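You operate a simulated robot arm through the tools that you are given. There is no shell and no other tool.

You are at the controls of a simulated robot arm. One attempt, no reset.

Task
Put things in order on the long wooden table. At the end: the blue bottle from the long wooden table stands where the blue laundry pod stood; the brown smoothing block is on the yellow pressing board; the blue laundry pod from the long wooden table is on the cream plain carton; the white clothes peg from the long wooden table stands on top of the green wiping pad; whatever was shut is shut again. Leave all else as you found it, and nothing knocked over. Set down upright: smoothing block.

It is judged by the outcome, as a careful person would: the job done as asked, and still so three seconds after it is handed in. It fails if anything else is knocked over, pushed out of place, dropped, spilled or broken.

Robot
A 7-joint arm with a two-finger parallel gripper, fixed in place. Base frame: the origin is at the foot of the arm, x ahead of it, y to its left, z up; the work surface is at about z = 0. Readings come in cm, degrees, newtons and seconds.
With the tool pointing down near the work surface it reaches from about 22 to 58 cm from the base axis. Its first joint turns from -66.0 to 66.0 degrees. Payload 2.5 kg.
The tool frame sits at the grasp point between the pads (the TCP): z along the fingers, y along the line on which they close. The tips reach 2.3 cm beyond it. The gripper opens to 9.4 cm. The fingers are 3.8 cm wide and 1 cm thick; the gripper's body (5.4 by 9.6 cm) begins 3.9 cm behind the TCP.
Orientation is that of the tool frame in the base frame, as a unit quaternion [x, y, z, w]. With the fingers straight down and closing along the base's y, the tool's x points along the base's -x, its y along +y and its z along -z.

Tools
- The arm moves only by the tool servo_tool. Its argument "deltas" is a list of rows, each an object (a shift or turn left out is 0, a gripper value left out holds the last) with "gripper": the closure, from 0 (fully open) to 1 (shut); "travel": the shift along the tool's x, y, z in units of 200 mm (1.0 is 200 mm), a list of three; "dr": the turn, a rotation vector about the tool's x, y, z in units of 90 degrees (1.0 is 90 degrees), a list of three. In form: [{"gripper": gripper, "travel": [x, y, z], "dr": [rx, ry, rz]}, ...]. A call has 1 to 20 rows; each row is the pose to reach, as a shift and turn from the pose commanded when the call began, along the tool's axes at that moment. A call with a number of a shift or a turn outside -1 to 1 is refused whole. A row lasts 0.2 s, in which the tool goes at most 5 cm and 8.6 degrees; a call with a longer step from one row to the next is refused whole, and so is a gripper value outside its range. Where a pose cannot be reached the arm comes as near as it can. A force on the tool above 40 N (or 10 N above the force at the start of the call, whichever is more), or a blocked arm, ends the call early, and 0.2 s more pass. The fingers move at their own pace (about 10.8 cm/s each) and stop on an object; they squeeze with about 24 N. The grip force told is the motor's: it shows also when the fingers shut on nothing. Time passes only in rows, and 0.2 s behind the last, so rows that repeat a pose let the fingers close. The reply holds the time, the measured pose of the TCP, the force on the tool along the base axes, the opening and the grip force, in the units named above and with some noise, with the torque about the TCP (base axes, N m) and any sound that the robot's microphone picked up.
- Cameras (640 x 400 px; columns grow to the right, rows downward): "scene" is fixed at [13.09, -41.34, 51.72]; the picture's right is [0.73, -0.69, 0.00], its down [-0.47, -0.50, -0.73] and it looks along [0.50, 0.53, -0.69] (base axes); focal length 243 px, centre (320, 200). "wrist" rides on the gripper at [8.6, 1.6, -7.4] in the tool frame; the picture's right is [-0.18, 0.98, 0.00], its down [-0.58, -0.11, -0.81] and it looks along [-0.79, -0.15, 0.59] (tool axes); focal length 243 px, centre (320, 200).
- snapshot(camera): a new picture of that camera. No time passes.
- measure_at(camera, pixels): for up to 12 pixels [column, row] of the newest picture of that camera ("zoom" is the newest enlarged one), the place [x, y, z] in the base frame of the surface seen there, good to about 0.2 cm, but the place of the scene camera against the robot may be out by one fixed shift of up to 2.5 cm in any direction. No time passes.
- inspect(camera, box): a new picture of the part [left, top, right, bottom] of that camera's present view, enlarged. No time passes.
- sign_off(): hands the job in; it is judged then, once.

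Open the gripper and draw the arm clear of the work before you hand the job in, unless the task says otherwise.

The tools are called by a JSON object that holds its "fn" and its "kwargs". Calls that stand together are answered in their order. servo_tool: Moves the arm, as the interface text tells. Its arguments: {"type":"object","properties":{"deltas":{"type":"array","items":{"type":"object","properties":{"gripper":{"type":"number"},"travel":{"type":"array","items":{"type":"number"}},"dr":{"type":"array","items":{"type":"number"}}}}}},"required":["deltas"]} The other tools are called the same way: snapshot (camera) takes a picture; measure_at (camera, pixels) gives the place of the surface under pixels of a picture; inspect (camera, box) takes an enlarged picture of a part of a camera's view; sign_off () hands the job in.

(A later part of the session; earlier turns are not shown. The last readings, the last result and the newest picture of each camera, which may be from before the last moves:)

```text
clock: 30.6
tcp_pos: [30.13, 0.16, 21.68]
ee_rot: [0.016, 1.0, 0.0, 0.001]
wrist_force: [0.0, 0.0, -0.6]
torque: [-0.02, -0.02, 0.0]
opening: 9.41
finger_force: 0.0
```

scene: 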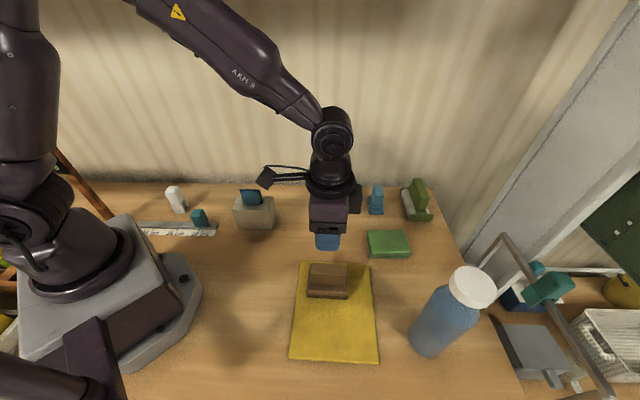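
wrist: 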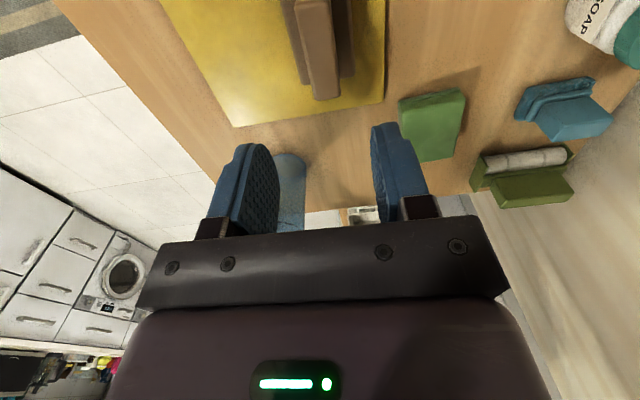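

Next stage: to (17,20), facing radially outward.

{"fn": "servo_tool", "kwargs": {"deltas": [{"travel": [0.06, 0.121, 0], "dr": [0, 0, -0.076]}, {"travel": [0.12, 0.243, 0], "dr": [0, 0, -0.152]}, {"travel": [0.2, 0.364, 0], "dr": [0, 0, -0.229]}, {"travel": [0.28, 0.485, 0], "dr": [0, 0, -0.305]}, {"travel": [0.37, 0.606, 0], "dr": [0, 0, -0.381]}, {"travel": [0.47, 0.728, 0], "dr": [0, 0, -0.457]}, {"travel": [0.57, 0.849, 0], "dr": [0, 0, -0.534]}, {"travel": [0.685, 0.97, 0], "dr": [0, 0, -0.61]}, {"travel": [0.685, 0.97, 0], "dr": [0, 0, -0.61]}]}}

{"fn": "snapshot", "kwargs": {"camera": "wrist"}}

{"fn": "inspect", "kwargs": {"camera": "wrist", "box": [240, 40, 400, 180]}}

```text
clock: 32.6
tcp_pos: [16.96, 19.93, 21.78]
ee_rot: [-0.446, 0.895, 0.0, 0.0]
wrist_force: [0.0, 0.6, -0.5]
torque: [0.0, -0.03, 0.02]
opening: 9.39
finger_force: 0.1
```

```text
taken
```

wrist: 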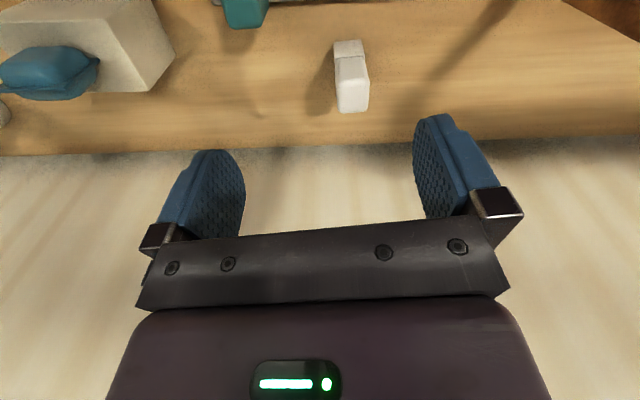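

```text
2.86 times, centred on (320, 110) of wrist
```

zoom: 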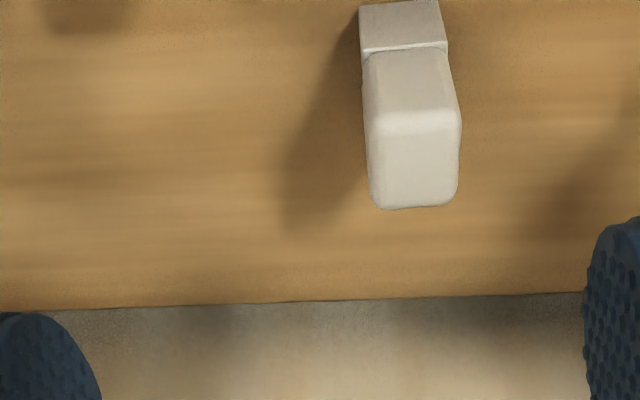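

The peg is seen from the base side: top face about (372–460, 118–205) in the zoom. I measure.

{"fn": "measure_at", "kwargs": {"camera": "zoom", "pixels": [[375, 122], [455, 120], [452, 196], [378, 202], [415, 160], [368, 56], [444, 54], [405, 85], [364, 10], [436, 5], [405, 25], [300, 280]]}}

{"fn": "inspect", "kwargs": {"camera": "scene", "box": [150, 170, 230, 230]}}

```text
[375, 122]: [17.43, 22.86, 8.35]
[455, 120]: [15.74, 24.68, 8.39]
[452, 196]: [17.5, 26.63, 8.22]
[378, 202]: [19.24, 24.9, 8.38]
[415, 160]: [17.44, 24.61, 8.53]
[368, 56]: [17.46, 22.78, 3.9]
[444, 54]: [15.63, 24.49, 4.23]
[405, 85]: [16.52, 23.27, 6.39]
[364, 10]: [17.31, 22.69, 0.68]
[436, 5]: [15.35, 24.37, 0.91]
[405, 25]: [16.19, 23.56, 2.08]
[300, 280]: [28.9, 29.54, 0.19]
```

```text
6.67 times, centred on (190, 200) of scene
```

zoom: 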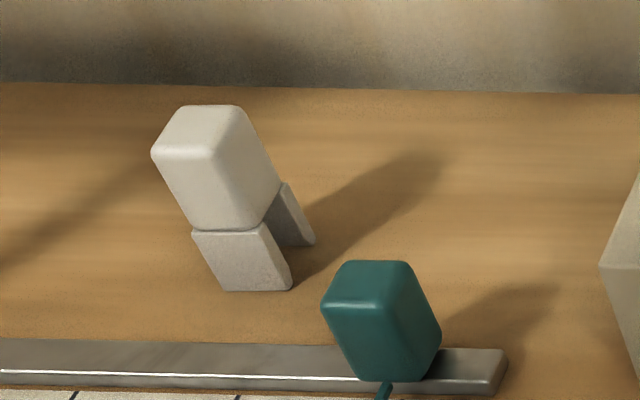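

Peg centre is (17.5,24.8), head 2.5 cm wide, oriented at 133°. I move over it, turn 10°, and lower to just above it for a check.

{"fn": "servo_tool", "kwargs": {"deltas": [{"gripper": 0.45, "travel": [-0.1, 0.06, 0], "dr": [0, 0, 0.055]}, {"travel": [-0.209, 0.125, 0], "dr": [0, 0, 0.11]}, {"travel": [-0.209, 0.125, 0.15], "dr": [0, 0, 0.11]}, {"travel": [-0.209, 0.125, 0.3], "dr": [0, 0, 0.11]}, {"travel": [-0.209, 0.125, 0.45], "dr": [0, 0, 0.11]}, {"travel": [-0.209, 0.125, 0.5], "dr": [0, 0, 0.11]}, {"travel": [-0.209, 0.125, 0.5], "dr": [0, 0, 0.11]}]}}

{"fn": "snapshot", "kwargs": {"camera": "wrist"}}

```text
clock: 34.2
tcp_pos: [17.53, 24.84, 11.68]
ee_rot: [-0.366, 0.931, 0.0, 0.0]
wrist_force: [0.3, -0.3, -0.2]
torque: [-0.02, -0.02, 0.0]
opening: 5.17
finger_force: 0.0
```

```text
taken
```

wrist: 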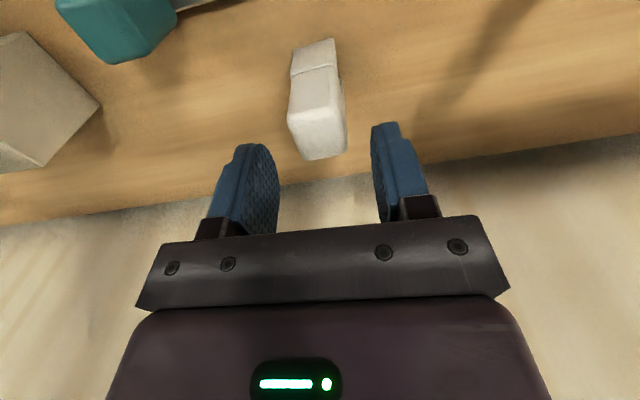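

I verify the peg's top once more from here.

{"fn": "measure_at", "kwargs": {"camera": "wrist", "pixels": [[293, 116], [340, 104], [344, 148], [306, 155], [318, 130], [294, 75], [335, 66], [295, 60], [334, 45]]}}

```text
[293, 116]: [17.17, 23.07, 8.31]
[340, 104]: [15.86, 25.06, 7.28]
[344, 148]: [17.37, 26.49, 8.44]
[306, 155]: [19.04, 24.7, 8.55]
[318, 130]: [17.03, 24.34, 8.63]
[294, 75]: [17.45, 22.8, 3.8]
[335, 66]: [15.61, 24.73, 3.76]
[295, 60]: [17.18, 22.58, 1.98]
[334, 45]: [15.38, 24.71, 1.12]
```

Well centred. I descend to z≈5.6 and close on the head.

{"fn": "servo_tool", "kwargs": {"deltas": [{"gripper": 0.45, "travel": [0, 0, 0.12]}, {"travel": [0, 0, 0.22]}, {"travel": [0, 0, 0.28]}, {"travel": [0, 0, 0.3]}, {"travel": [0, 0, 0.3]}, {"gripper": 1, "travel": [0, 0, 0.3]}, {"gripper": 1, "travel": [0, 0, 0.3]}, {"gripper": 1, "travel": [0, 0, 0.3]}, {"gripper": 1, "travel": [0, 0, 0.3]}]}}

{"fn": "snapshot", "kwargs": {"camera": "wrist"}}

```text
clock: 36.2
tcp_pos: [17.49, 24.76, 5.76]
ee_rot: [-0.367, 0.93, 0.0, 0.0]
wrist_force: [-0.5, -0.5, 0.1]
torque: [-0.02, 0.01, 0.0]
opening: 2.93
finger_force: 24.4
```

```text
taken
```

wrist: 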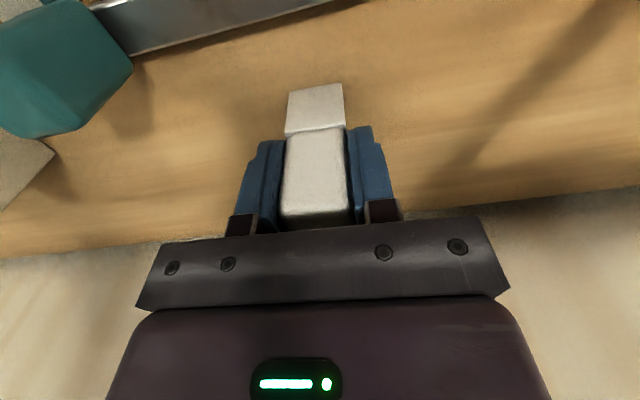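

Gripped at 2.93 cm. I lift 16 cm and begin the swing back, turning the tool gradually.

{"fn": "servo_tool", "kwargs": {"deltas": [{"gripper": 1, "travel": [0, 0, -0.1]}, {"travel": [0, 0, -0.25]}, {"travel": [0, 0, -0.4]}, {"travel": [0, 0, -0.55]}, {"travel": [0, 0, -0.7]}, {"travel": [0, 0, -0.8]}, {"travel": [0.012, -0.137, -0.8], "dr": [0, 0, 0.06]}, {"travel": [0.023, -0.274, -0.8], "dr": [0, 0, 0.12]}, {"travel": [0.035, -0.41, -0.8], "dr": [0, 0, 0.18]}, {"travel": [0.046, -0.547, -0.8], "dr": [0, 0, 0.24]}, {"travel": [0.058, -0.684, -0.8], "dr": [0, 0, 0.3]}, {"travel": [0.058, -0.684, -0.8], "dr": [0, 0, 0.3]}]}}

```text
clock: 38.8
tcp_pos: [25.99, 14.04, 21.69]
ee_rot: [-0.138, 0.99, 0.001, 0.0]
wrist_force: [-0.3, 0.2, 0.1]
torque: [0.0, 0.04, -0.02]
opening: 2.95
finger_force: 24.3
```

Next leg to (37.5,−3), still at height 21.7.

{"fn": "servo_tool", "kwargs": {"deltas": [{"gripper": 1, "travel": [-0.054, -0.163, 0], "dr": [0, 0, 0.06]}, {"travel": [-0.107, -0.325, 0], "dr": [0, 0, 0.12]}, {"travel": [-0.16, -0.488, 0], "dr": [0, 0, 0.18]}, {"travel": [-0.214, -0.65, 0], "dr": [0, 0, 0.24]}, {"travel": [-0.268, -0.813, 0], "dr": [0, 0, 0.3]}, {"travel": [-0.321, -0.975, 0], "dr": [0, 0, 0.35]}, {"travel": [-0.321, -0.975, 0], "dr": [0, 0, 0.35]}]}}

```text
clock: 40.4
tcp_pos: [37.55, -3.0, 21.79]
ee_rot: [0.135, 0.991, 0.0, 0.001]
wrist_force: [-0.2, 0.3, 0.5]
torque: [0.01, 0.01, 0.0]
opening: 2.94
finger_force: 24.1
```

Now to above the pad at (50.5,−25.6), lowering slightly and turning to align with the pad.

{"fn": "servo_tool", "kwargs": {"deltas": [{"gripper": 1, "travel": [-0.116, -0.115, 0.02], "dr": [0, 0, 0.043]}, {"travel": [-0.232, -0.229, 0.04], "dr": [0, 0, 0.086]}, {"travel": [-0.348, -0.344, 0.06], "dr": [0, 0, 0.13]}, {"travel": [-0.464, -0.458, 0.08], "dr": [0, 0, 0.173]}, {"travel": [-0.579, -0.573, 0.1], "dr": [0, 0, 0.216]}, {"travel": [-0.695, -0.687, 0.12], "dr": [0, 0, 0.26]}, {"travel": [-0.811, -0.8, 0.15], "dr": [0, 0, 0.3]}, {"travel": [-0.927, -0.916, 0.2], "dr": [0, 0, 0.345]}, {"travel": [-0.927, -0.916, 0.2], "dr": [0, 0, 0.345]}]}}

{"fn": "snapshot", "kwargs": {"camera": "wrist"}}

{"fn": "snapshot", "kwargs": {"camera": "scene"}}

```text
clock: 42.4
tcp_pos: [50.59, -25.67, 17.72]
ee_rot: [0.396, 0.918, 0.0, -0.001]
wrist_force: [-0.5, 0.2, -1.0]
torque: [0.03, -0.02, 0.04]
opening: 2.93
finger_force: 24.2
```

```text
taken
```

wrist: 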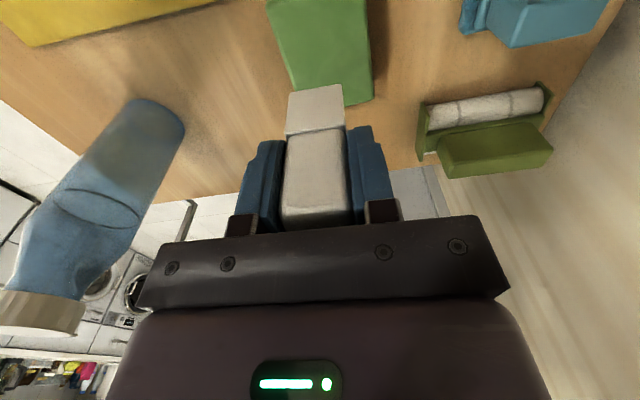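

```text
taken
```

scene: 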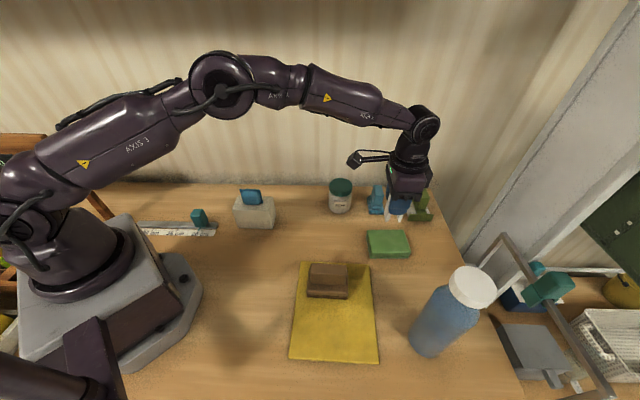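

The pose is reached directly over the pad. I lower 8.6 cm and look.

{"fn": "servo_tool", "kwargs": {"deltas": [{"gripper": 1, "travel": [0, 0, 0.15]}, {"travel": [0, 0, 0.3]}, {"travel": [0, 0, 0.39]}, {"travel": [0, 0, 0.42]}, {"travel": [0, 0, 0.43]}, {"travel": [0, 0, 0.43]}]}}

{"fn": "snapshot", "kwargs": {"camera": "wrist"}}

{"fn": "inspect", "kwargs": {"camera": "scene", "box": [330, 170, 458, 270]}}

```text
clock: 43.8
tcp_pos: [50.55, -25.66, 9.12]
ee_rot: [0.395, 0.919, 0.001, 0.0]
wrist_force: [0.3, 0.0, 0.2]
torque: [-0.04, 0.0, 0.01]
opening: 2.94
finger_force: 23.9
```

```text
taken
```

wrist: 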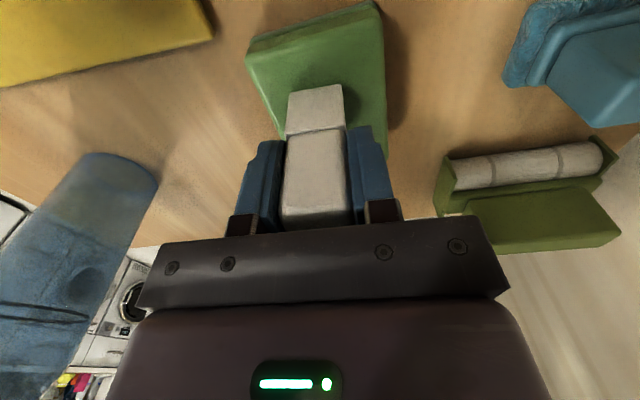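

```text
4.00 times, centred on (394, 220) of scene
```

zoom: 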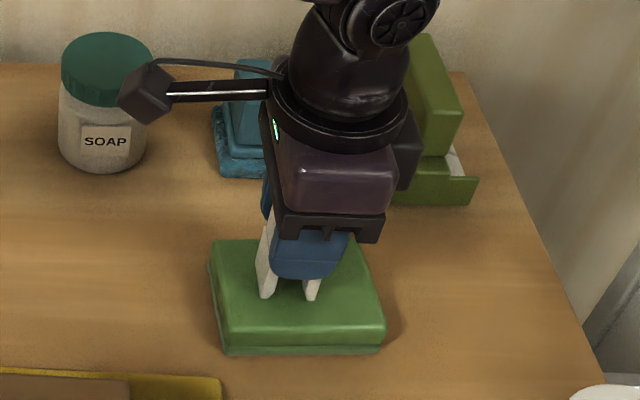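

Both legs are over the pad's top near its middle. I lower in small steps until contact.

{"fn": "servo_tool", "kwargs": {"deltas": [{"gripper": 1, "travel": [0, 0, 0.01]}, {"travel": [0, 0, 0.01]}]}}

{"fn": "servo_tool", "kwargs": {"deltas": [{"gripper": 1, "travel": [0, 0, 0.005]}, {"travel": [0, 0, 0.005]}]}}

```text
clock: 44.4
tcp_pos: [50.55, -25.56, 8.91]
ee_rot: [0.395, 0.919, 0.0, 0.0]
wrist_force: [-0.1, 0.2, -0.1]
torque: [-0.02, 0.0, 0.02]
opening: 2.94
finger_force: 24.5
```

```text
clock: 45.0
tcp_pos: [50.55, -25.6, 8.67]
ee_rot: [0.396, 0.918, 0.0, 0.001]
wrist_force: [0.4, -1.0, -0.9]
torque: [-0.01, -0.02, 0.02]
opening: 2.96
finger_force: 24.1
```

{"fn": "servo_tool", "kwargs": {"deltas": [{"gripper": 1, "travel": [0, 0, 0.005]}, {"travel": [0, 0, 0.005]}]}}

```text
clock: 45.6
tcp_pos: [50.57, -25.63, 8.57]
ee_rot: [0.395, 0.919, 0.0, 0.001]
wrist_force: [-0.7, 0.2, -0.1]
torque: [-0.03, 0.0, 0.0]
opening: 2.93
finger_force: 24.2
```

Still no contact at z≈8.6; another millimetre.

{"fn": "servo_tool", "kwargs": {"deltas": [{"gripper": 1, "travel": [0, 0, 0.005]}, {"travel": [0, 0, 0.005]}]}}

{"fn": "inspect", "kwargs": {"camera": "scene", "box": [360, 205, 424, 265]}}

```text
clock: 46.2
tcp_pos: [50.58, -25.6, 8.74]
ee_rot: [0.394, 0.919, 0.001, 0.0]
wrist_force: [-1.4, 0.6, 5.7]
torque: [0.04, 0.05, 0.03]
opening: 2.96
finger_force: 23.9
```

```text
6.67 times, centred on (392, 235) of scene
```

zoom: 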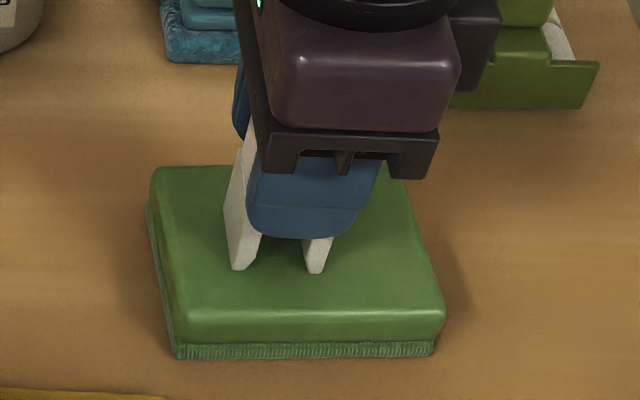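

Light contact (about 6 N). I release and rise straight up.

{"fn": "servo_tool", "kwargs": {"deltas": [{"gripper": 1, "travel": [0, 0, 0]}, {"gripper": 0.6}, {"gripper": 0.45}, {"gripper": 0.45}, {"travel": [0, 0, -0.05]}, {"travel": [0, 0, -0.15]}, {"travel": [0, 0, -0.3]}, {"travel": [0, 0, -0.5]}, {"travel": [0, 0, -0.65]}, {"travel": [0, 0, -0.65]}]}}

{"fn": "snapshot", "kwargs": {"camera": "wrist"}}

{"fn": "snapshot", "kwargs": {"camera": "scene"}}

```text
clock: 48.4
tcp_pos: [50.5, -25.65, 21.69]
ee_rot: [0.395, 0.919, 0.0, 0.0]
wrist_force: [-0.1, -0.5, 0.6]
torque: [0.02, 0.01, 0.0]
opening: 5.17
finger_force: 0.1
```

```text
taken
```

wrist: 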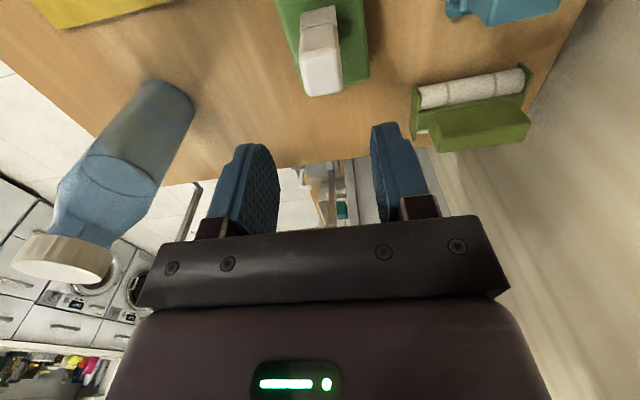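

```text
taken
```

scene: 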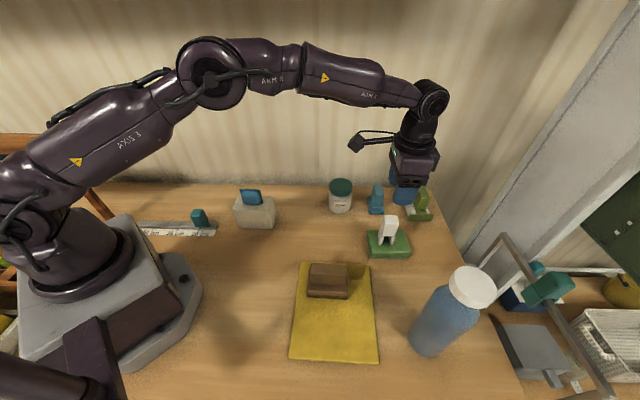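

The peg stands on the pad. Now I measure the bottle from both views: cap, shoulder, body and foot.

{"fn": "inspect", "kwargs": {"camera": "wrist", "box": [0, 60, 220, 300]}}

{"fn": "inspect", "kwargs": {"camera": "scene", "box": [390, 250, 518, 370]}}

{"fn": "measure_at", "kwargs": {"camera": "zoom", "pixels": [[398, 128], [343, 105], [460, 130], [398, 70], [380, 180], [300, 190], [250, 240], [180, 200], [330, 290], [200, 340], [150, 290], [240, 350]]}}

{"fn": "measure_at", "kwargs": {"camera": "wrist", "pixels": [[165, 88], [190, 110], [140, 105], [150, 150], [120, 150], [90, 170], [130, 190], [80, 210], [65, 235], [65, 258], [25, 245], [100, 265]]}}

```text
1.67 times, centred on (110, 180) of wrist
```

zoom: 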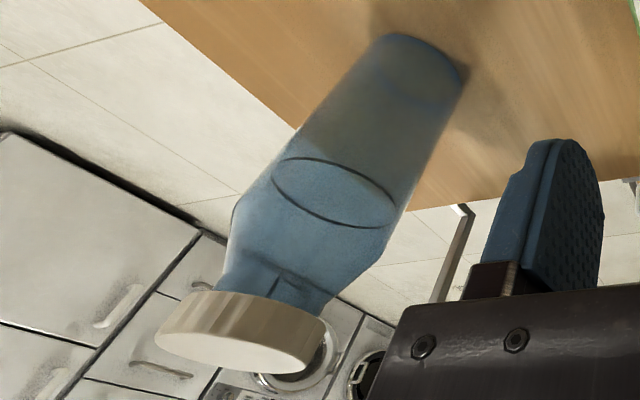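

```text
3.33 times, centred on (454, 310) of scene
```

zoom: 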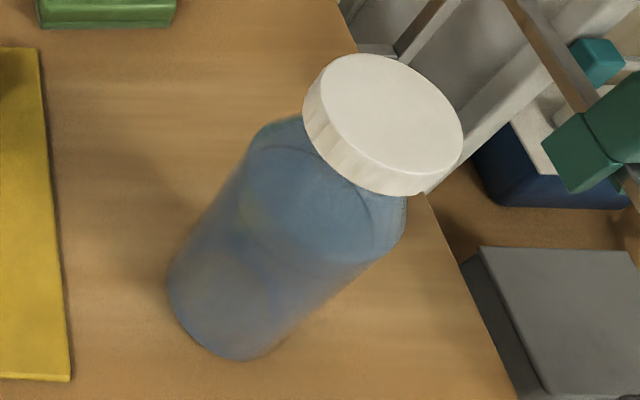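

```text
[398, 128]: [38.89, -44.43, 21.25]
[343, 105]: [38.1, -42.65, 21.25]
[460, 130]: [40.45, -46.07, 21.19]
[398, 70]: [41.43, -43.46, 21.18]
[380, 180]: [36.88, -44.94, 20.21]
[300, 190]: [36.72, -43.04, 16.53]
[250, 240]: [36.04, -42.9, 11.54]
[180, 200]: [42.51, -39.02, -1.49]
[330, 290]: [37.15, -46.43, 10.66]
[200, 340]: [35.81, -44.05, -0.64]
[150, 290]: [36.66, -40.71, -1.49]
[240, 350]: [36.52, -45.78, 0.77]
```

```text
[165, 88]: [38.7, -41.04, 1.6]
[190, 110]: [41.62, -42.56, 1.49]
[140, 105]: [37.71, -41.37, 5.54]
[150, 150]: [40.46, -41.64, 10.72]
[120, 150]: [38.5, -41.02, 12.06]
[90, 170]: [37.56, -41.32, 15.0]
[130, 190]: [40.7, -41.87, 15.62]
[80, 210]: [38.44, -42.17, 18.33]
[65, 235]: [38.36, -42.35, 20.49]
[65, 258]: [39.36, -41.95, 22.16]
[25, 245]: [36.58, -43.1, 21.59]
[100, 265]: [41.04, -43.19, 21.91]
```

The bottle is upright, centre near (38.6,−44.6), about 7 cm across, 22.5 cm tall, at radius 59 — too far for a top-down grip, so I'll use a horizontal side grip. First I move to free space above the board at (31,−34), higher.

{"fn": "servo_tool", "kwargs": {"deltas": [{"gripper": 0, "travel": [0.02, -0.05, -0.1]}, {"travel": [0.07, -0.19, -0.2]}, {"travel": [0.13, -0.35, -0.22], "dr": [0, 0, 0.01]}, {"travel": [0.19, -0.51, -0.22], "dr": [0, 0, 0.02]}, {"travel": [0.25, -0.67, -0.22], "dr": [0, 0, 0.028]}, {"travel": [0.31, -0.83, -0.22], "dr": [0, 0, 0.028]}, {"travel": [0.368, -0.981, -0.22], "dr": [0, 0, 0.028]}, {"travel": [0.368, -0.981, -0.22], "dr": [0, 0, 0.028]}]}}

{"fn": "snapshot", "kwargs": {"camera": "wrist"}}

```text
clock: 50.2
tcp_pos: [31.22, -33.89, 26.14]
ee_rot: [0.414, 0.91, 0.0, 0.0]
wrist_force: [0.6, 0.0, -0.3]
torque: [-0.03, 0.01, -0.03]
opening: 9.4
finger_force: 0.1
```

```text
taken
```

wrist: 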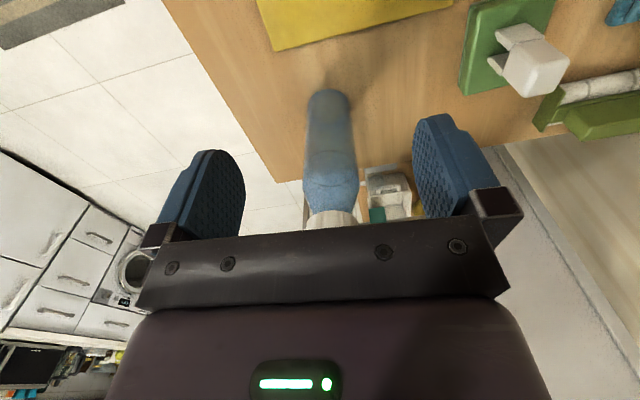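

The bottle is straight ahead at (330,150). I zoom and measure its sides and cap.

{"fn": "inspect", "kwargs": {"camera": "wrist", "box": [270, 80, 390, 230]}}

{"fn": "measure_at", "kwargs": {"camera": "wrist", "pixels": [[310, 130], [330, 130], [350, 130], [307, 160], [330, 160], [355, 160], [330, 95], [312, 105], [348, 105], [310, 220], [330, 222], [352, 218]]}}

```text
2.67 times, centred on (330, 155) of wrist
```

zoom: 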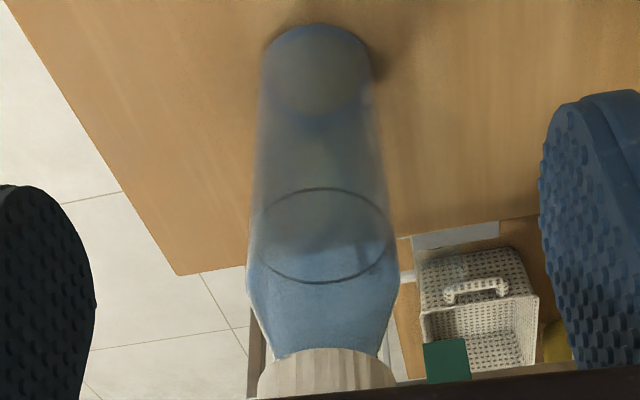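

```text
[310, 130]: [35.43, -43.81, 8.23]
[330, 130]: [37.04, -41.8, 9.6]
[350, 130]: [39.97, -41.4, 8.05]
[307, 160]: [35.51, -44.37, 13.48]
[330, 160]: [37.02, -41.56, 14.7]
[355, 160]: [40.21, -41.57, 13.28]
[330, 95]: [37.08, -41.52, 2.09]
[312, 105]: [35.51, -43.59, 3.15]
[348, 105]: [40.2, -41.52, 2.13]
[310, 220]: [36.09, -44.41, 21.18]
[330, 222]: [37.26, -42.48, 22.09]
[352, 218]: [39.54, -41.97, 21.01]
```

Circle fit: bottle centre (38.7,−44.5), radius ≈3.3–3.5 cm. I pitch the tool to horizontal pointing outward here, at height 26, and shift 1.3 cm sideways to line up.

{"fn": "servo_tool", "kwargs": {"deltas": [{"gripper": 0, "travel": [0, -0.02, 0], "dr": [0, -0.09, 0]}, {"travel": [0, -0.04, 0], "dr": [0, -0.18, 0]}, {"travel": [0, -0.067, 0], "dr": [0, -0.27, 0]}, {"travel": [0, -0.067, 0], "dr": [0, -0.36, 0]}, {"travel": [0, -0.067, 0], "dr": [0, -0.45, 0]}, {"travel": [0, -0.067, 0], "dr": [0, -0.54, 0]}, {"travel": [0, -0.067, 0], "dr": [0, -0.63, 0]}, {"travel": [0, -0.067, 0], "dr": [0, -0.72, 0]}, {"travel": [0, -0.067, 0], "dr": [0, -0.81, 0]}, {"travel": [0, -0.067, 0], "dr": [0, -0.9, 0]}, {"travel": [0, -0.067, 0], "dr": [0, -0.95, 0]}, {"travel": [0, -0.067, 0], "dr": [0, -1.0, 0]}, {"travel": [0, -0.067, 0], "dr": [0, -1.0, 0]}]}}

{"fn": "snapshot", "kwargs": {"camera": "scene"}}

{"fn": "snapshot", "kwargs": {"camera": "wrist"}}

```text
clock: 53.0
tcp_pos: [30.27, -34.68, 26.06]
ee_rot: [0.293, 0.643, -0.293, 0.644]
wrist_force: [-0.7, -0.6, 0.1]
torque: [0.0, -0.02, -0.04]
opening: 9.42
finger_force: 0.1
```

```text
taken
```

scene: 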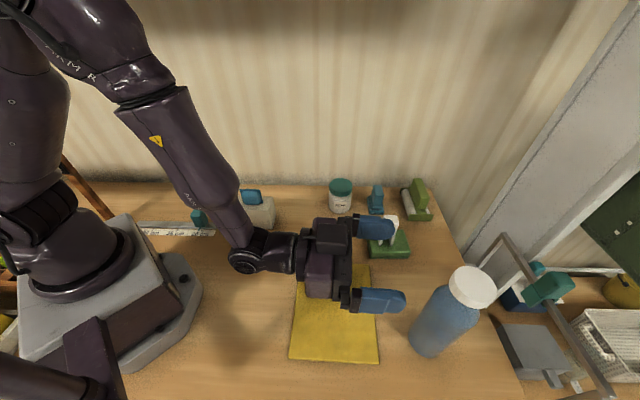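

```text
taken
```

wrist: 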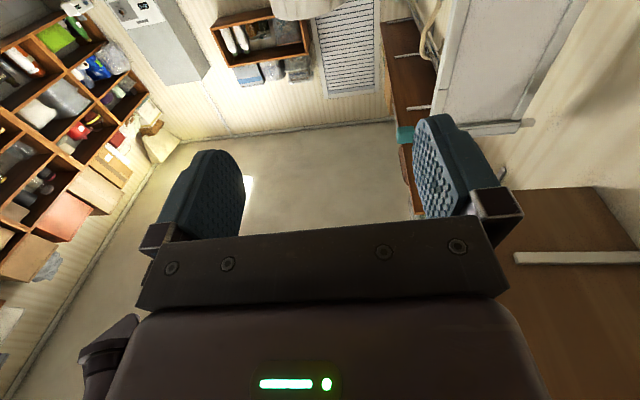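

The horizontal pose works. Before fetching the bottle I test, empty-handed, whether I can hold this pose at the pod's old spot; first leg at height 26.

{"fn": "servo_tool", "kwargs": {"deltas": [{"travel": [0, 0.1, -0.056], "dr": [-0.033, 0, 0]}, {"travel": [0, 0.2, -0.112], "dr": [-0.067, 0, 0]}, {"travel": [0, 0.3, -0.167], "dr": [-0.1, 0, 0]}, {"travel": [0, 0.4, -0.223], "dr": [-0.133, 0, 0]}, {"travel": [0, 0.5, -0.279], "dr": [-0.167, 0, 0]}, {"travel": [0, 0.6, -0.335], "dr": [-0.2, 0, 0]}, {"travel": [0, 0.6, -0.335], "dr": [-0.2, 0, 0]}]}}

```text
clock: 54.6
tcp_pos: [34.94, -21.7, 25.97]
ee_rot: [0.189, 0.682, -0.189, 0.681]
wrist_force: [-0.5, -0.2, -0.4]
torque: [0.01, -0.01, 0.0]
opening: 9.42
finger_force: 0.0
```

Good. Second leg to above the spot, tool pointing along −12°.

{"fn": "servo_tool", "kwargs": {"deltas": [{"travel": [0, 0.135, -0.026], "dr": [-0.042, 0, 0]}, {"travel": [0, 0.27, -0.053], "dr": [-0.084, 0, 0]}, {"travel": [0, 0.404, -0.08], "dr": [-0.127, 0, 0]}, {"travel": [0, 0.538, -0.106], "dr": [-0.169, 0, 0]}, {"travel": [0, 0.673, -0.132], "dr": [-0.211, 0, 0]}, {"travel": [0, 0.673, -0.132], "dr": [-0.211, 0, 0]}]}}

{"fn": "snapshot", "kwargs": {"camera": "scene"}}

```text
clock: 56.0
tcp_pos: [39.6, -8.84, 26.08]
ee_rot: [0.074, 0.703, -0.074, 0.703]
wrist_force: [0.6, -0.5, -0.7]
torque: [-0.01, -0.04, 0.02]
opening: 9.42
finger_force: 0.1
```

```text
taken
```

scene: 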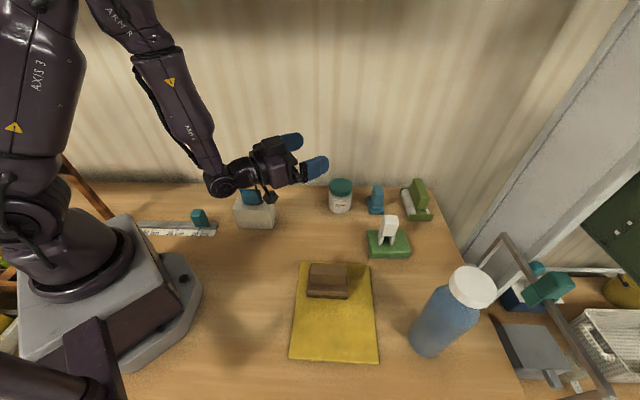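

Reachable at height. I yaw 22° further (away from the carton) and lower to z=13.5 to test the set-down pose.

{"fn": "servo_tool", "kwargs": {"deltas": [{"travel": [0, 0, 0], "dr": [-0.08, 0, 0]}, {"travel": [0, -0.005, 0], "dr": [-0.16, 0, 0]}, {"travel": [0, -0.009, 0], "dr": [-0.244, 0, 0]}, {"travel": [0.15, -0.009, 0], "dr": [-0.244, 0, 0]}, {"travel": [0.3, -0.009, 0], "dr": [-0.244, 0, 0]}, {"travel": [0.45, -0.009, 0], "dr": [-0.244, 0, 0]}, {"travel": [0.6, -0.009, 0], "dr": [-0.244, 0, 0]}, {"travel": [0.625, -0.009, 0], "dr": [-0.244, 0, 0]}, {"travel": [0.625, -0.009, 0], "dr": [-0.244, 0, 0]}]}}

{"fn": "snapshot", "kwargs": {"camera": "scene"}}

{"fn": "snapshot", "kwargs": {"camera": "wrist"}}

```text
clock: 58.0
tcp_pos: [39.46, -9.02, 13.48]
ee_rot: [-0.061, 0.705, 0.061, 0.704]
wrist_force: [-1.1, -0.2, -0.6]
torque: [-0.01, 0.0, -0.01]
opening: 9.4
finger_force: 0.0
```

```text
taken
```

scene: 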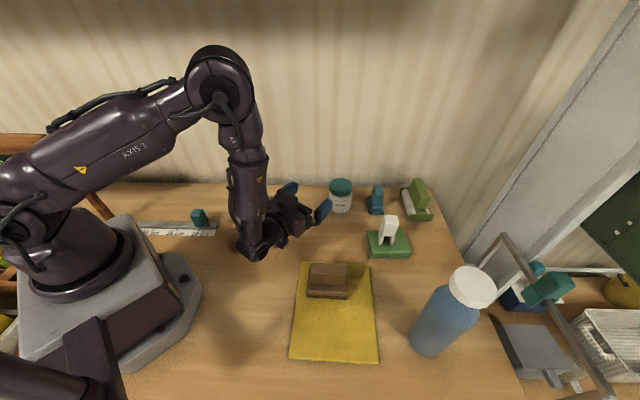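

```text
taken
```

wrist: 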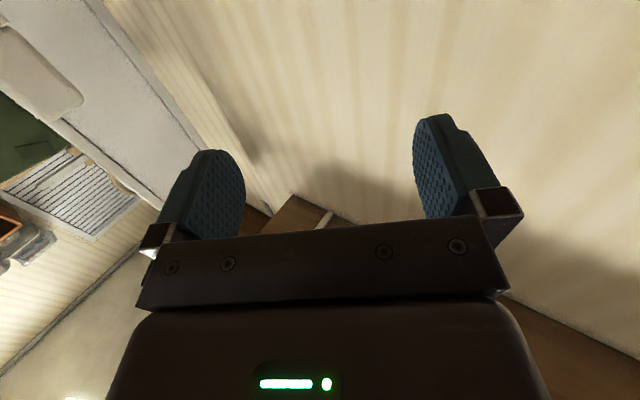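

The set-down pose is reachable with no contact. I lift back to 26, undo the yaw, and return towards the bottle.

{"fn": "servo_tool", "kwargs": {"deltas": [{"travel": [-0.15, 0, 0]}, {"travel": [-0.3, 0, 0]}, {"travel": [-0.45, 0, 0]}, {"travel": [-0.6, 0, 0]}, {"travel": [-0.625, 0, 0], "dr": [0.08, 0, 0]}, {"travel": [-0.625, 0, 0], "dr": [0.16, 0, 0]}, {"travel": [-0.625, 0.009, 0], "dr": [0.244, 0, 0]}, {"travel": [-0.625, 0.009, 0], "dr": [0.244, 0, 0]}]}}

{"fn": "servo_tool", "kwargs": {"deltas": [{"travel": [0, -0.136, -0.019], "dr": [0.042, 0, 0]}, {"travel": [0, -0.272, -0.038], "dr": [0.084, 0, 0]}, {"travel": [0, -0.408, -0.056], "dr": [0.127, 0, 0]}, {"travel": [0, -0.544, -0.075], "dr": [0.169, 0, 0]}, {"travel": [0, -0.68, -0.094], "dr": [0.211, 0, 0]}, {"travel": [0, -0.68, -0.094], "dr": [0.211, 0, 0]}]}}

{"fn": "servo_tool", "kwargs": {"deltas": [{"travel": [0, -0.135, 0.027], "dr": [0.04, 0, 0]}, {"travel": [0, -0.27, 0.054], "dr": [0.08, 0, 0]}, {"travel": [0, -0.406, 0.081], "dr": [0.12, 0, 0]}, {"travel": [0, -0.542, 0.108], "dr": [0.16, 0, 0]}, {"travel": [0, -0.677, 0.135], "dr": [0.2, 0, 0]}, {"travel": [0, -0.677, 0.135], "dr": [0.2, 0, 0]}]}}

```text
clock: 59.8
tcp_pos: [39.49, -8.9, 26.04]
ee_rot: [0.074, 0.703, -0.075, 0.703]
wrist_force: [-0.4, -0.4, 0.7]
torque: [0.01, -0.01, 0.01]
opening: 9.43
finger_force: 0.1
```

```text
clock: 61.2
tcp_pos: [34.74, -21.9, 25.99]
ee_rot: [0.191, 0.681, -0.191, 0.681]
wrist_force: [1.1, -0.3, 0.1]
torque: [0.02, -0.05, -0.03]
opening: 9.4
finger_force: 0.0
```

```text
clock: 62.6
tcp_pos: [30.09, -34.85, 25.99]
ee_rot: [0.294, 0.643, -0.294, 0.643]
wrist_force: [-0.4, -0.1, -0.3]
torque: [0.01, -0.01, -0.01]
opening: 9.4
finger_force: 0.1
```

Aligned: bottle is 12.9 cm ahead, 0.2 cm to the left. I go forward 3 cm and descend to z=13.5.

{"fn": "servo_tool", "kwargs": {"deltas": [{"gripper": 0, "travel": [0, 0.01, 0.15]}, {"travel": [0.15, 0.01, 0.15]}, {"travel": [0.3, 0.01, 0.15]}, {"travel": [0.45, 0.01, 0.15]}, {"travel": [0.6, 0.01, 0.15]}, {"travel": [0.625, 0.01, 0.15]}, {"travel": [0.625, 0.01, 0.15]}]}}

{"fn": "snapshot", "kwargs": {"camera": "wrist"}}

{"fn": "snapshot", "kwargs": {"camera": "scene"}}

```text
clock: 64.2
tcp_pos: [32.16, -36.86, 13.37]
ee_rot: [0.295, 0.643, -0.295, 0.643]
wrist_force: [0.0, 0.1, 0.2]
torque: [-0.03, -0.02, 0.01]
opening: 9.41
finger_force: 0.0
```

```text
taken
```

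wrist: 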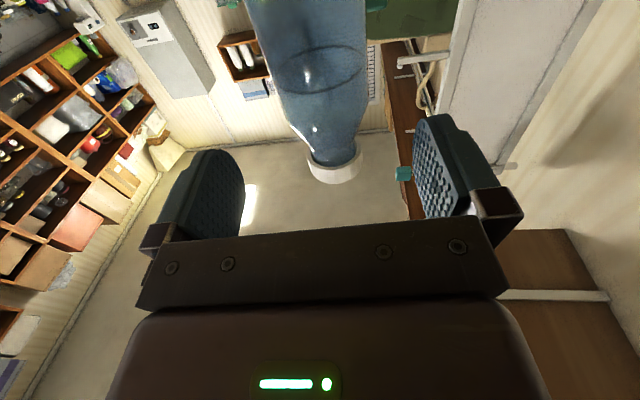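

```text
taken
```

scene: 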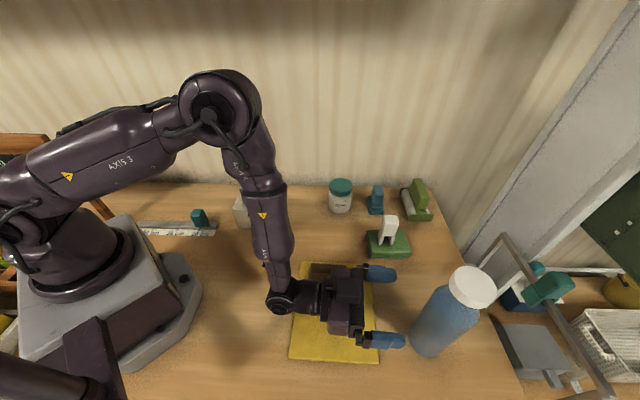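

The bottle appears ahead between the fingers. I measure its sides at this pose to refine lateral centring.

{"fn": "measure_at", "kwargs": {"camera": "wrist", "pixels": [[262, 40], [280, 40], [310, 40], [340, 40], [362, 40], [275, 85], [310, 80], [362, 75], [312, 170], [335, 170], [358, 162], [335, 150]]}}

```text
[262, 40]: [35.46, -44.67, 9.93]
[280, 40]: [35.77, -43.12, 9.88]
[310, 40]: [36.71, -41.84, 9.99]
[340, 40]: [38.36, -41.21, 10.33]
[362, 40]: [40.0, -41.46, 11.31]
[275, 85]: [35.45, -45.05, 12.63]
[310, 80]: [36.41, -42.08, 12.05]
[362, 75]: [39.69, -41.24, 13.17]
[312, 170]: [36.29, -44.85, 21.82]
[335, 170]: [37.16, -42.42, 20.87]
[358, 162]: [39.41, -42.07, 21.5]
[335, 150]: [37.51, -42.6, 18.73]
```

Centre (38.7,−44.5), radius 3.3 confirmed, lateral error under 0.1 cm. I advance 9.4 cm in steps.

{"fn": "servo_tool", "kwargs": {"deltas": [{"gripper": 0, "travel": [0, 0, 0.12]}, {"travel": [0, 0, 0.24]}, {"travel": [0, 0, 0.34]}, {"travel": [0, 0, 0.42]}, {"travel": [0, 0, 0.47]}, {"travel": [0, 0, 0.47]}]}}

{"fn": "snapshot", "kwargs": {"camera": "wrist"}}

{"fn": "snapshot", "kwargs": {"camera": "scene"}}

```text
clock: 65.6
tcp_pos: [38.53, -43.95, 13.44]
ee_rot: [0.293, 0.643, -0.293, 0.644]
wrist_force: [0.2, 1.0, 0.0]
torque: [0.05, 0.0, 0.02]
opening: 9.4
finger_force: 0.1
```

```text
taken
```

wrist: 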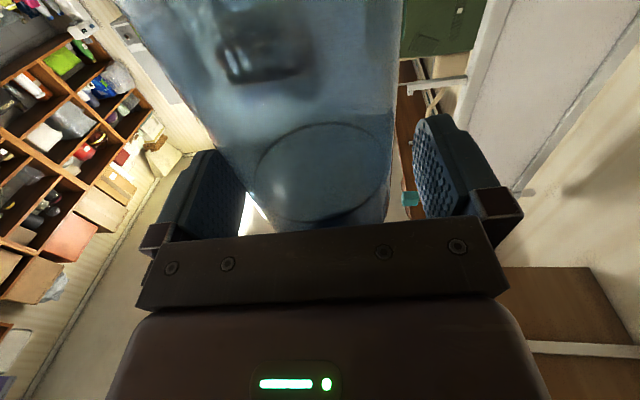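

```text
taken
```

scene: 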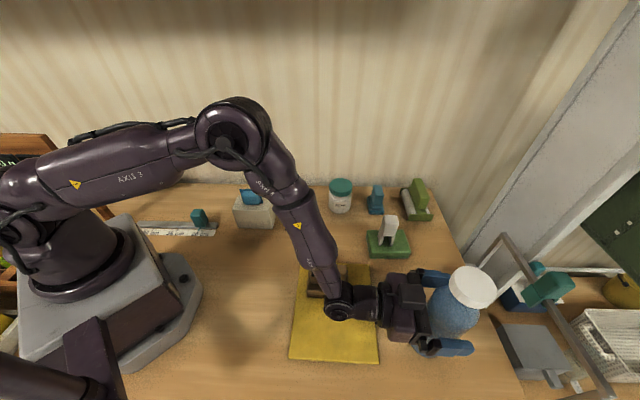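

The bottle is between the fingers with no contact. I close.

{"fn": "servo_tool", "kwargs": {"deltas": [{"gripper": 0.2}, {"gripper": 0.3}, {"gripper": 1}, {"gripper": 1}, {"gripper": 1}, {"gripper": 1}]}}

{"fn": "snapshot", "kwargs": {"camera": "wrist"}}

```text
clock: 67.0
tcp_pos: [38.44, -43.99, 13.57]
ee_rot: [0.294, 0.643, -0.293, 0.644]
wrist_force: [-0.8, 0.5, 0.0]
torque: [-0.07, 0.05, 0.0]
opening: 6.54
finger_force: 23.9
```

```text
taken
```

wrist: 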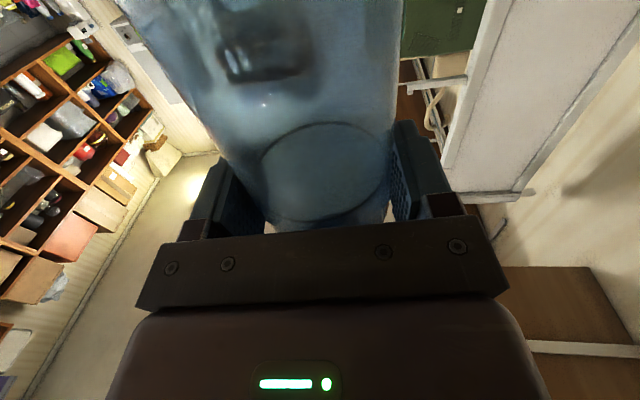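

Gripped at 6.54 cm. I lift slightly and slowly to feel the weight.

{"fn": "servo_tool", "kwargs": {"deltas": [{"gripper": 1, "travel": [-0.02, 0, 0]}, {"travel": [-0.05, 0, 0]}, {"travel": [-0.08, 0, 0]}, {"travel": [-0.1, 0, 0]}, {"travel": [-0.1, 0, 0]}]}}

{"fn": "inspect", "kwargs": {"camera": "scene", "box": [380, 230, 518, 370]}}

```text
clock: 68.2
tcp_pos: [38.4, -44.11, 15.57]
ee_rot: [0.294, 0.643, -0.294, 0.643]
wrist_force: [-0.5, 0.1, -0.6]
torque: [-0.04, 0.0, -0.01]
opening: 6.57
finger_force: 24.3
```

```text
2.86 times, centred on (449, 300) of scene
```

zoom: 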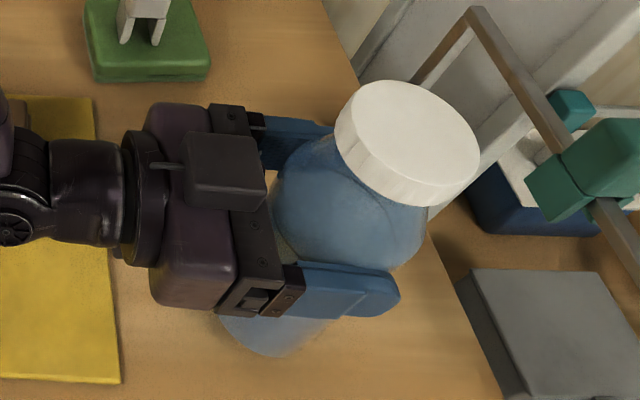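

I check whether the cap top rose with the gripper (it read 21.2 before in this camera).

{"fn": "measure_at", "kwargs": {"camera": "zoom", "pixels": [[410, 140], [370, 110], [440, 170], [260, 330]]}}

```text
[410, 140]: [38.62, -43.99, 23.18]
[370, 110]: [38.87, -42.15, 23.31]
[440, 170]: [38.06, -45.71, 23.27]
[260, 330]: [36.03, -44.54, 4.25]
```

Risen 2 cm and level. I lift another 10.5 cm and retract radially 12 cm, gently.

{"fn": "servo_tool", "kwargs": {"deltas": [{"gripper": 1, "travel": [-0.08, 0, 0]}, {"travel": [-0.18, 0, 0]}, {"travel": [-0.28, 0, 0]}, {"travel": [-0.38, 0, 0]}, {"travel": [-0.48, 0, 0]}, {"travel": [-0.525, 0, 0]}, {"travel": [-0.525, 0, -0.06]}, {"travel": [-0.525, 0, -0.15]}, {"travel": [-0.525, 0, -0.26]}, {"travel": [-0.525, 0, -0.37]}, {"travel": [-0.525, 0, -0.48]}, {"travel": [-0.525, 0, -0.57]}, {"travel": [-0.525, 0, -0.615]}, {"travel": [-0.525, 0, -0.615]}]}}

{"fn": "snapshot", "kwargs": {"camera": "scene"}}

```text
clock: 71.2
tcp_pos: [30.51, -34.7, 26.08]
ee_rot: [0.294, 0.643, -0.294, 0.643]
wrist_force: [-0.1, -0.2, -1.9]
torque: [-0.02, 0.01, -0.01]
opening: 6.54
finger_force: 24.0
```

```text
taken
```

scene: 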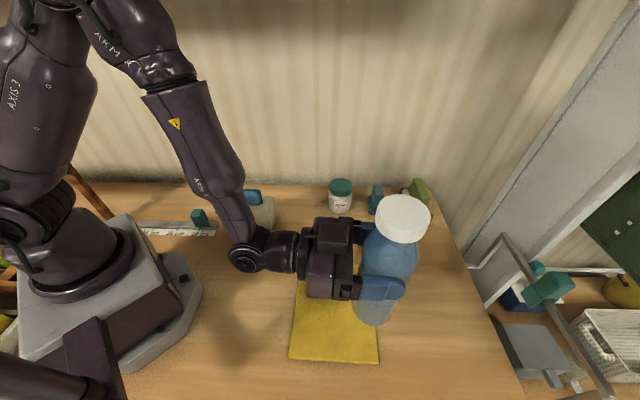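

Bottle held level. I carry it along the tested route, first leg.

{"fn": "servo_tool", "kwargs": {"deltas": [{"gripper": 1, "travel": [0, 0.05, -0.028], "dr": [-0.017, 0, 0]}, {"travel": [0, 0.13, -0.073], "dr": [-0.043, 0, 0]}, {"travel": [0, 0.22, -0.123], "dr": [-0.073, 0, 0]}, {"travel": [0, 0.32, -0.179], "dr": [-0.107, 0, 0]}, {"travel": [0, 0.42, -0.234], "dr": [-0.14, 0, 0]}, {"travel": [0, 0.51, -0.285], "dr": [-0.17, 0, 0]}, {"travel": [0, 0.57, -0.318], "dr": [-0.19, 0, 0]}, {"travel": [0, 0.6, -0.335], "dr": [-0.2, 0, 0]}, {"travel": [0, 0.6, -0.335], "dr": [-0.2, 0, 0]}]}}

```text
clock: 73.2
tcp_pos: [35.04, -21.65, 26.1]
ee_rot: [0.189, 0.681, -0.189, 0.681]
wrist_force: [1.0, 0.2, -0.6]
torque: [-0.03, 0.0, 0.0]
opening: 6.54
finger_force: 24.0
```

Second leg: over the pod's old spot, yawing to +10°.

{"fn": "servo_tool", "kwargs": {"deltas": [{"gripper": 1, "travel": [0, 0.05, -0.01], "dr": [-0.04, 0, 0]}, {"travel": [0, 0.13, -0.026], "dr": [-0.09, 0, 0]}, {"travel": [0, 0.22, -0.044], "dr": [-0.15, 0, 0]}, {"travel": [0, 0.32, -0.063], "dr": [-0.22, 0, 0]}, {"travel": [0, 0.42, -0.083], "dr": [-0.29, 0, 0]}, {"travel": [0, 0.51, -0.1], "dr": [-0.35, 0, 0]}, {"travel": [0, 0.58, -0.115], "dr": [-0.4, 0, 0]}, {"travel": [0, 0.63, -0.125], "dr": [-0.435, 0, 0]}, {"travel": [0, 0.658, -0.13], "dr": [-0.456, 0, 0]}, {"travel": [0, 0.658, -0.13], "dr": [-0.456, 0, 0]}]}}

{"fn": "snapshot", "kwargs": {"camera": "scene"}}

```text
clock: 75.4
tcp_pos: [39.7, -9.25, 26.11]
ee_rot: [-0.061, 0.704, 0.061, 0.705]
wrist_force: [0.1, 0.9, -1.3]
torque: [0.02, 0.04, -0.01]
opening: 6.56
finger_force: 24.0
```

```text
taken
```

scene: 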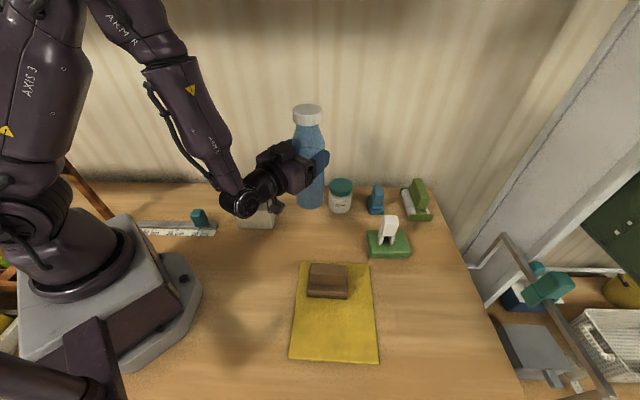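

The bottle is above the spot. I lower 12 cm, then approach contact in small steps.

{"fn": "servo_tool", "kwargs": {"deltas": [{"gripper": 1, "travel": [0.06, 0.0075, 0]}, {"travel": [0.16, 0.0075, 0]}, {"travel": [0.28, 0.0075, 0]}, {"travel": [0.4, 0.0075, 0]}, {"travel": [0.5, 0.0075, 0]}, {"travel": [0.57, 0.0075, 0]}, {"travel": [0.605, 0.0075, 0]}, {"travel": [0.615, 0.0075, 0]}, {"travel": [0.615, 0.0075, 0]}]}}

{"fn": "snapshot", "kwargs": {"camera": "scene"}}

{"fn": "inspect", "kwargs": {"camera": "scene", "box": [220, 130, 380, 250]}}

```text
clock: 77.4
tcp_pos: [39.59, -9.08, 13.7]
ee_rot: [-0.061, 0.705, 0.062, 0.704]
wrist_force: [0.3, 1.7, -1.0]
torque: [0.04, 0.0, 0.0]
opening: 6.53
finger_force: 23.8
```

```text
taken
```

scene: 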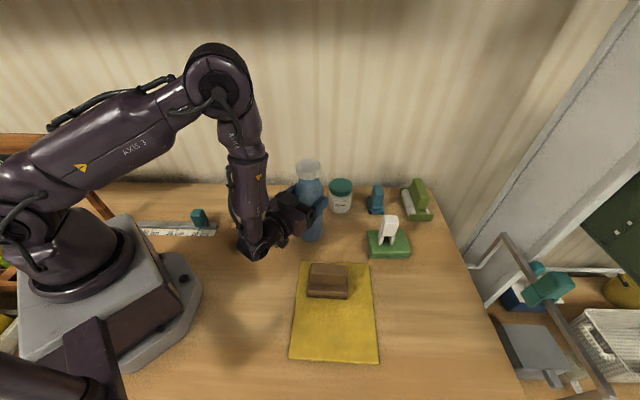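

```text
3.33 times, centred on (300, 190) of scene
```

zoom: 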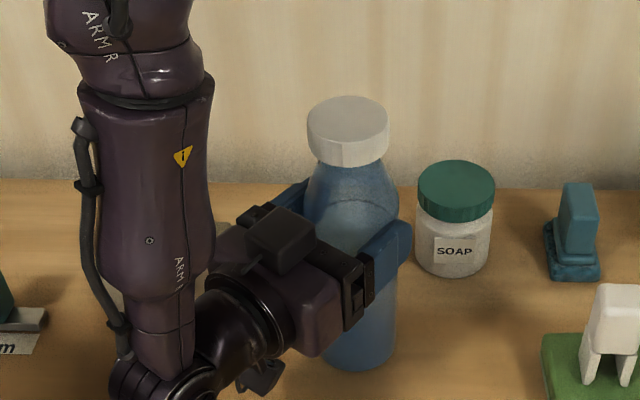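

Level and upright just above the table. I step down by millimetres to contact.

{"fn": "servo_tool", "kwargs": {"deltas": [{"gripper": 1, "travel": [0.005, 0, 0]}, {"travel": [0.005, 0, 0]}]}}

{"fn": "servo_tool", "kwargs": {"deltas": [{"gripper": 1, "travel": [0.004, 0, 0]}, {"travel": [0.004, 0, 0]}]}}

```text
clock: 78.0
tcp_pos: [39.74, -9.11, 13.64]
ee_rot: [-0.061, 0.704, 0.061, 0.704]
wrist_force: [0.5, -0.2, -0.7]
torque: [0.0, -0.02, 0.02]
opening: 6.55
finger_force: 23.6
```

```text
clock: 78.6
tcp_pos: [39.68, -9.07, 13.55]
ee_rot: [-0.061, 0.705, 0.061, 0.704]
wrist_force: [0.3, -0.3, -0.8]
torque: [0.02, 0.02, 0.0]
opening: 6.54
finger_force: 24.2
```

No contact yet at 13.55; I go on with half-millimetre-scale steps.

{"fn": "servo_tool", "kwargs": {"deltas": [{"gripper": 1, "travel": [0.003, 0, 0]}, {"travel": [0.003, 0, 0]}]}}

{"fn": "servo_tool", "kwargs": {"deltas": [{"gripper": 1, "travel": [0.003, 0, 0]}, {"travel": [0.003, 0, 0]}]}}

```text
clock: 79.2
tcp_pos: [39.59, -8.96, 13.46]
ee_rot: [-0.062, 0.704, 0.062, 0.705]
wrist_force: [-1.6, -0.4, 2.6]
torque: [-0.1, 0.17, -0.04]
opening: 6.55
finger_force: 23.8
```

```text
clock: 79.8
tcp_pos: [39.65, -9.02, 13.62]
ee_rot: [-0.062, 0.704, 0.062, 0.705]
wrist_force: [-4.3, -0.6, 11.4]
torque: [-0.21, 0.47, -0.1]
opening: 6.53
finger_force: 24.3
```

Gentle contact (11 N). I ease off, open fully, retreat 1.2 cm from the bottle and check.

{"fn": "servo_tool", "kwargs": {"deltas": [{"gripper": 1, "travel": [-0.003, 0, 0]}, {"gripper": 0.25, "travel": [-0.003, 0, 0]}, {"gripper": 0.1, "travel": [-0.003, 0, 0]}, {"gripper": 0, "travel": [-0.003, 0, 0]}, {"gripper": 0, "travel": [-0.003, 0, 0]}, {"travel": [-0.003, 0, -0.03]}, {"travel": [-0.003, 0, -0.06]}, {"travel": [-0.003, 0, -0.06]}]}}

{"fn": "inspect", "kwargs": {"camera": "scene", "box": [220, 130, 380, 250]}}

{"fn": "snapshot", "kwargs": {"camera": "wrist"}}

```text
clock: 81.6
tcp_pos: [38.35, -9.28, 13.4]
ee_rot: [-0.061, 0.704, 0.061, 0.705]
wrist_force: [-0.4, -0.1, 0.0]
torque: [-0.03, -0.06, 0.02]
opening: 9.38
finger_force: 0.0
```

```text
3.33 times, centred on (300, 190) of scene
```

zoom: 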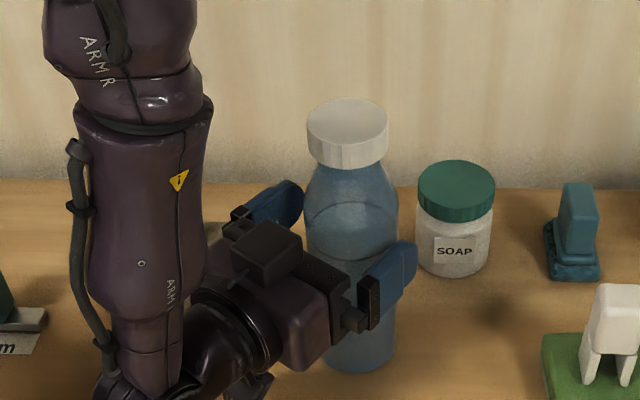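

```text
taken
```

wrist: 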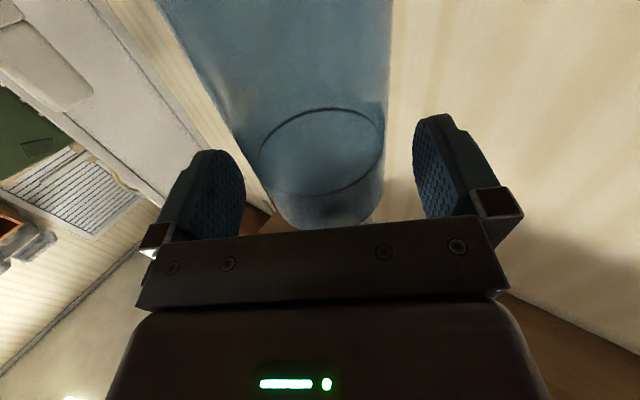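

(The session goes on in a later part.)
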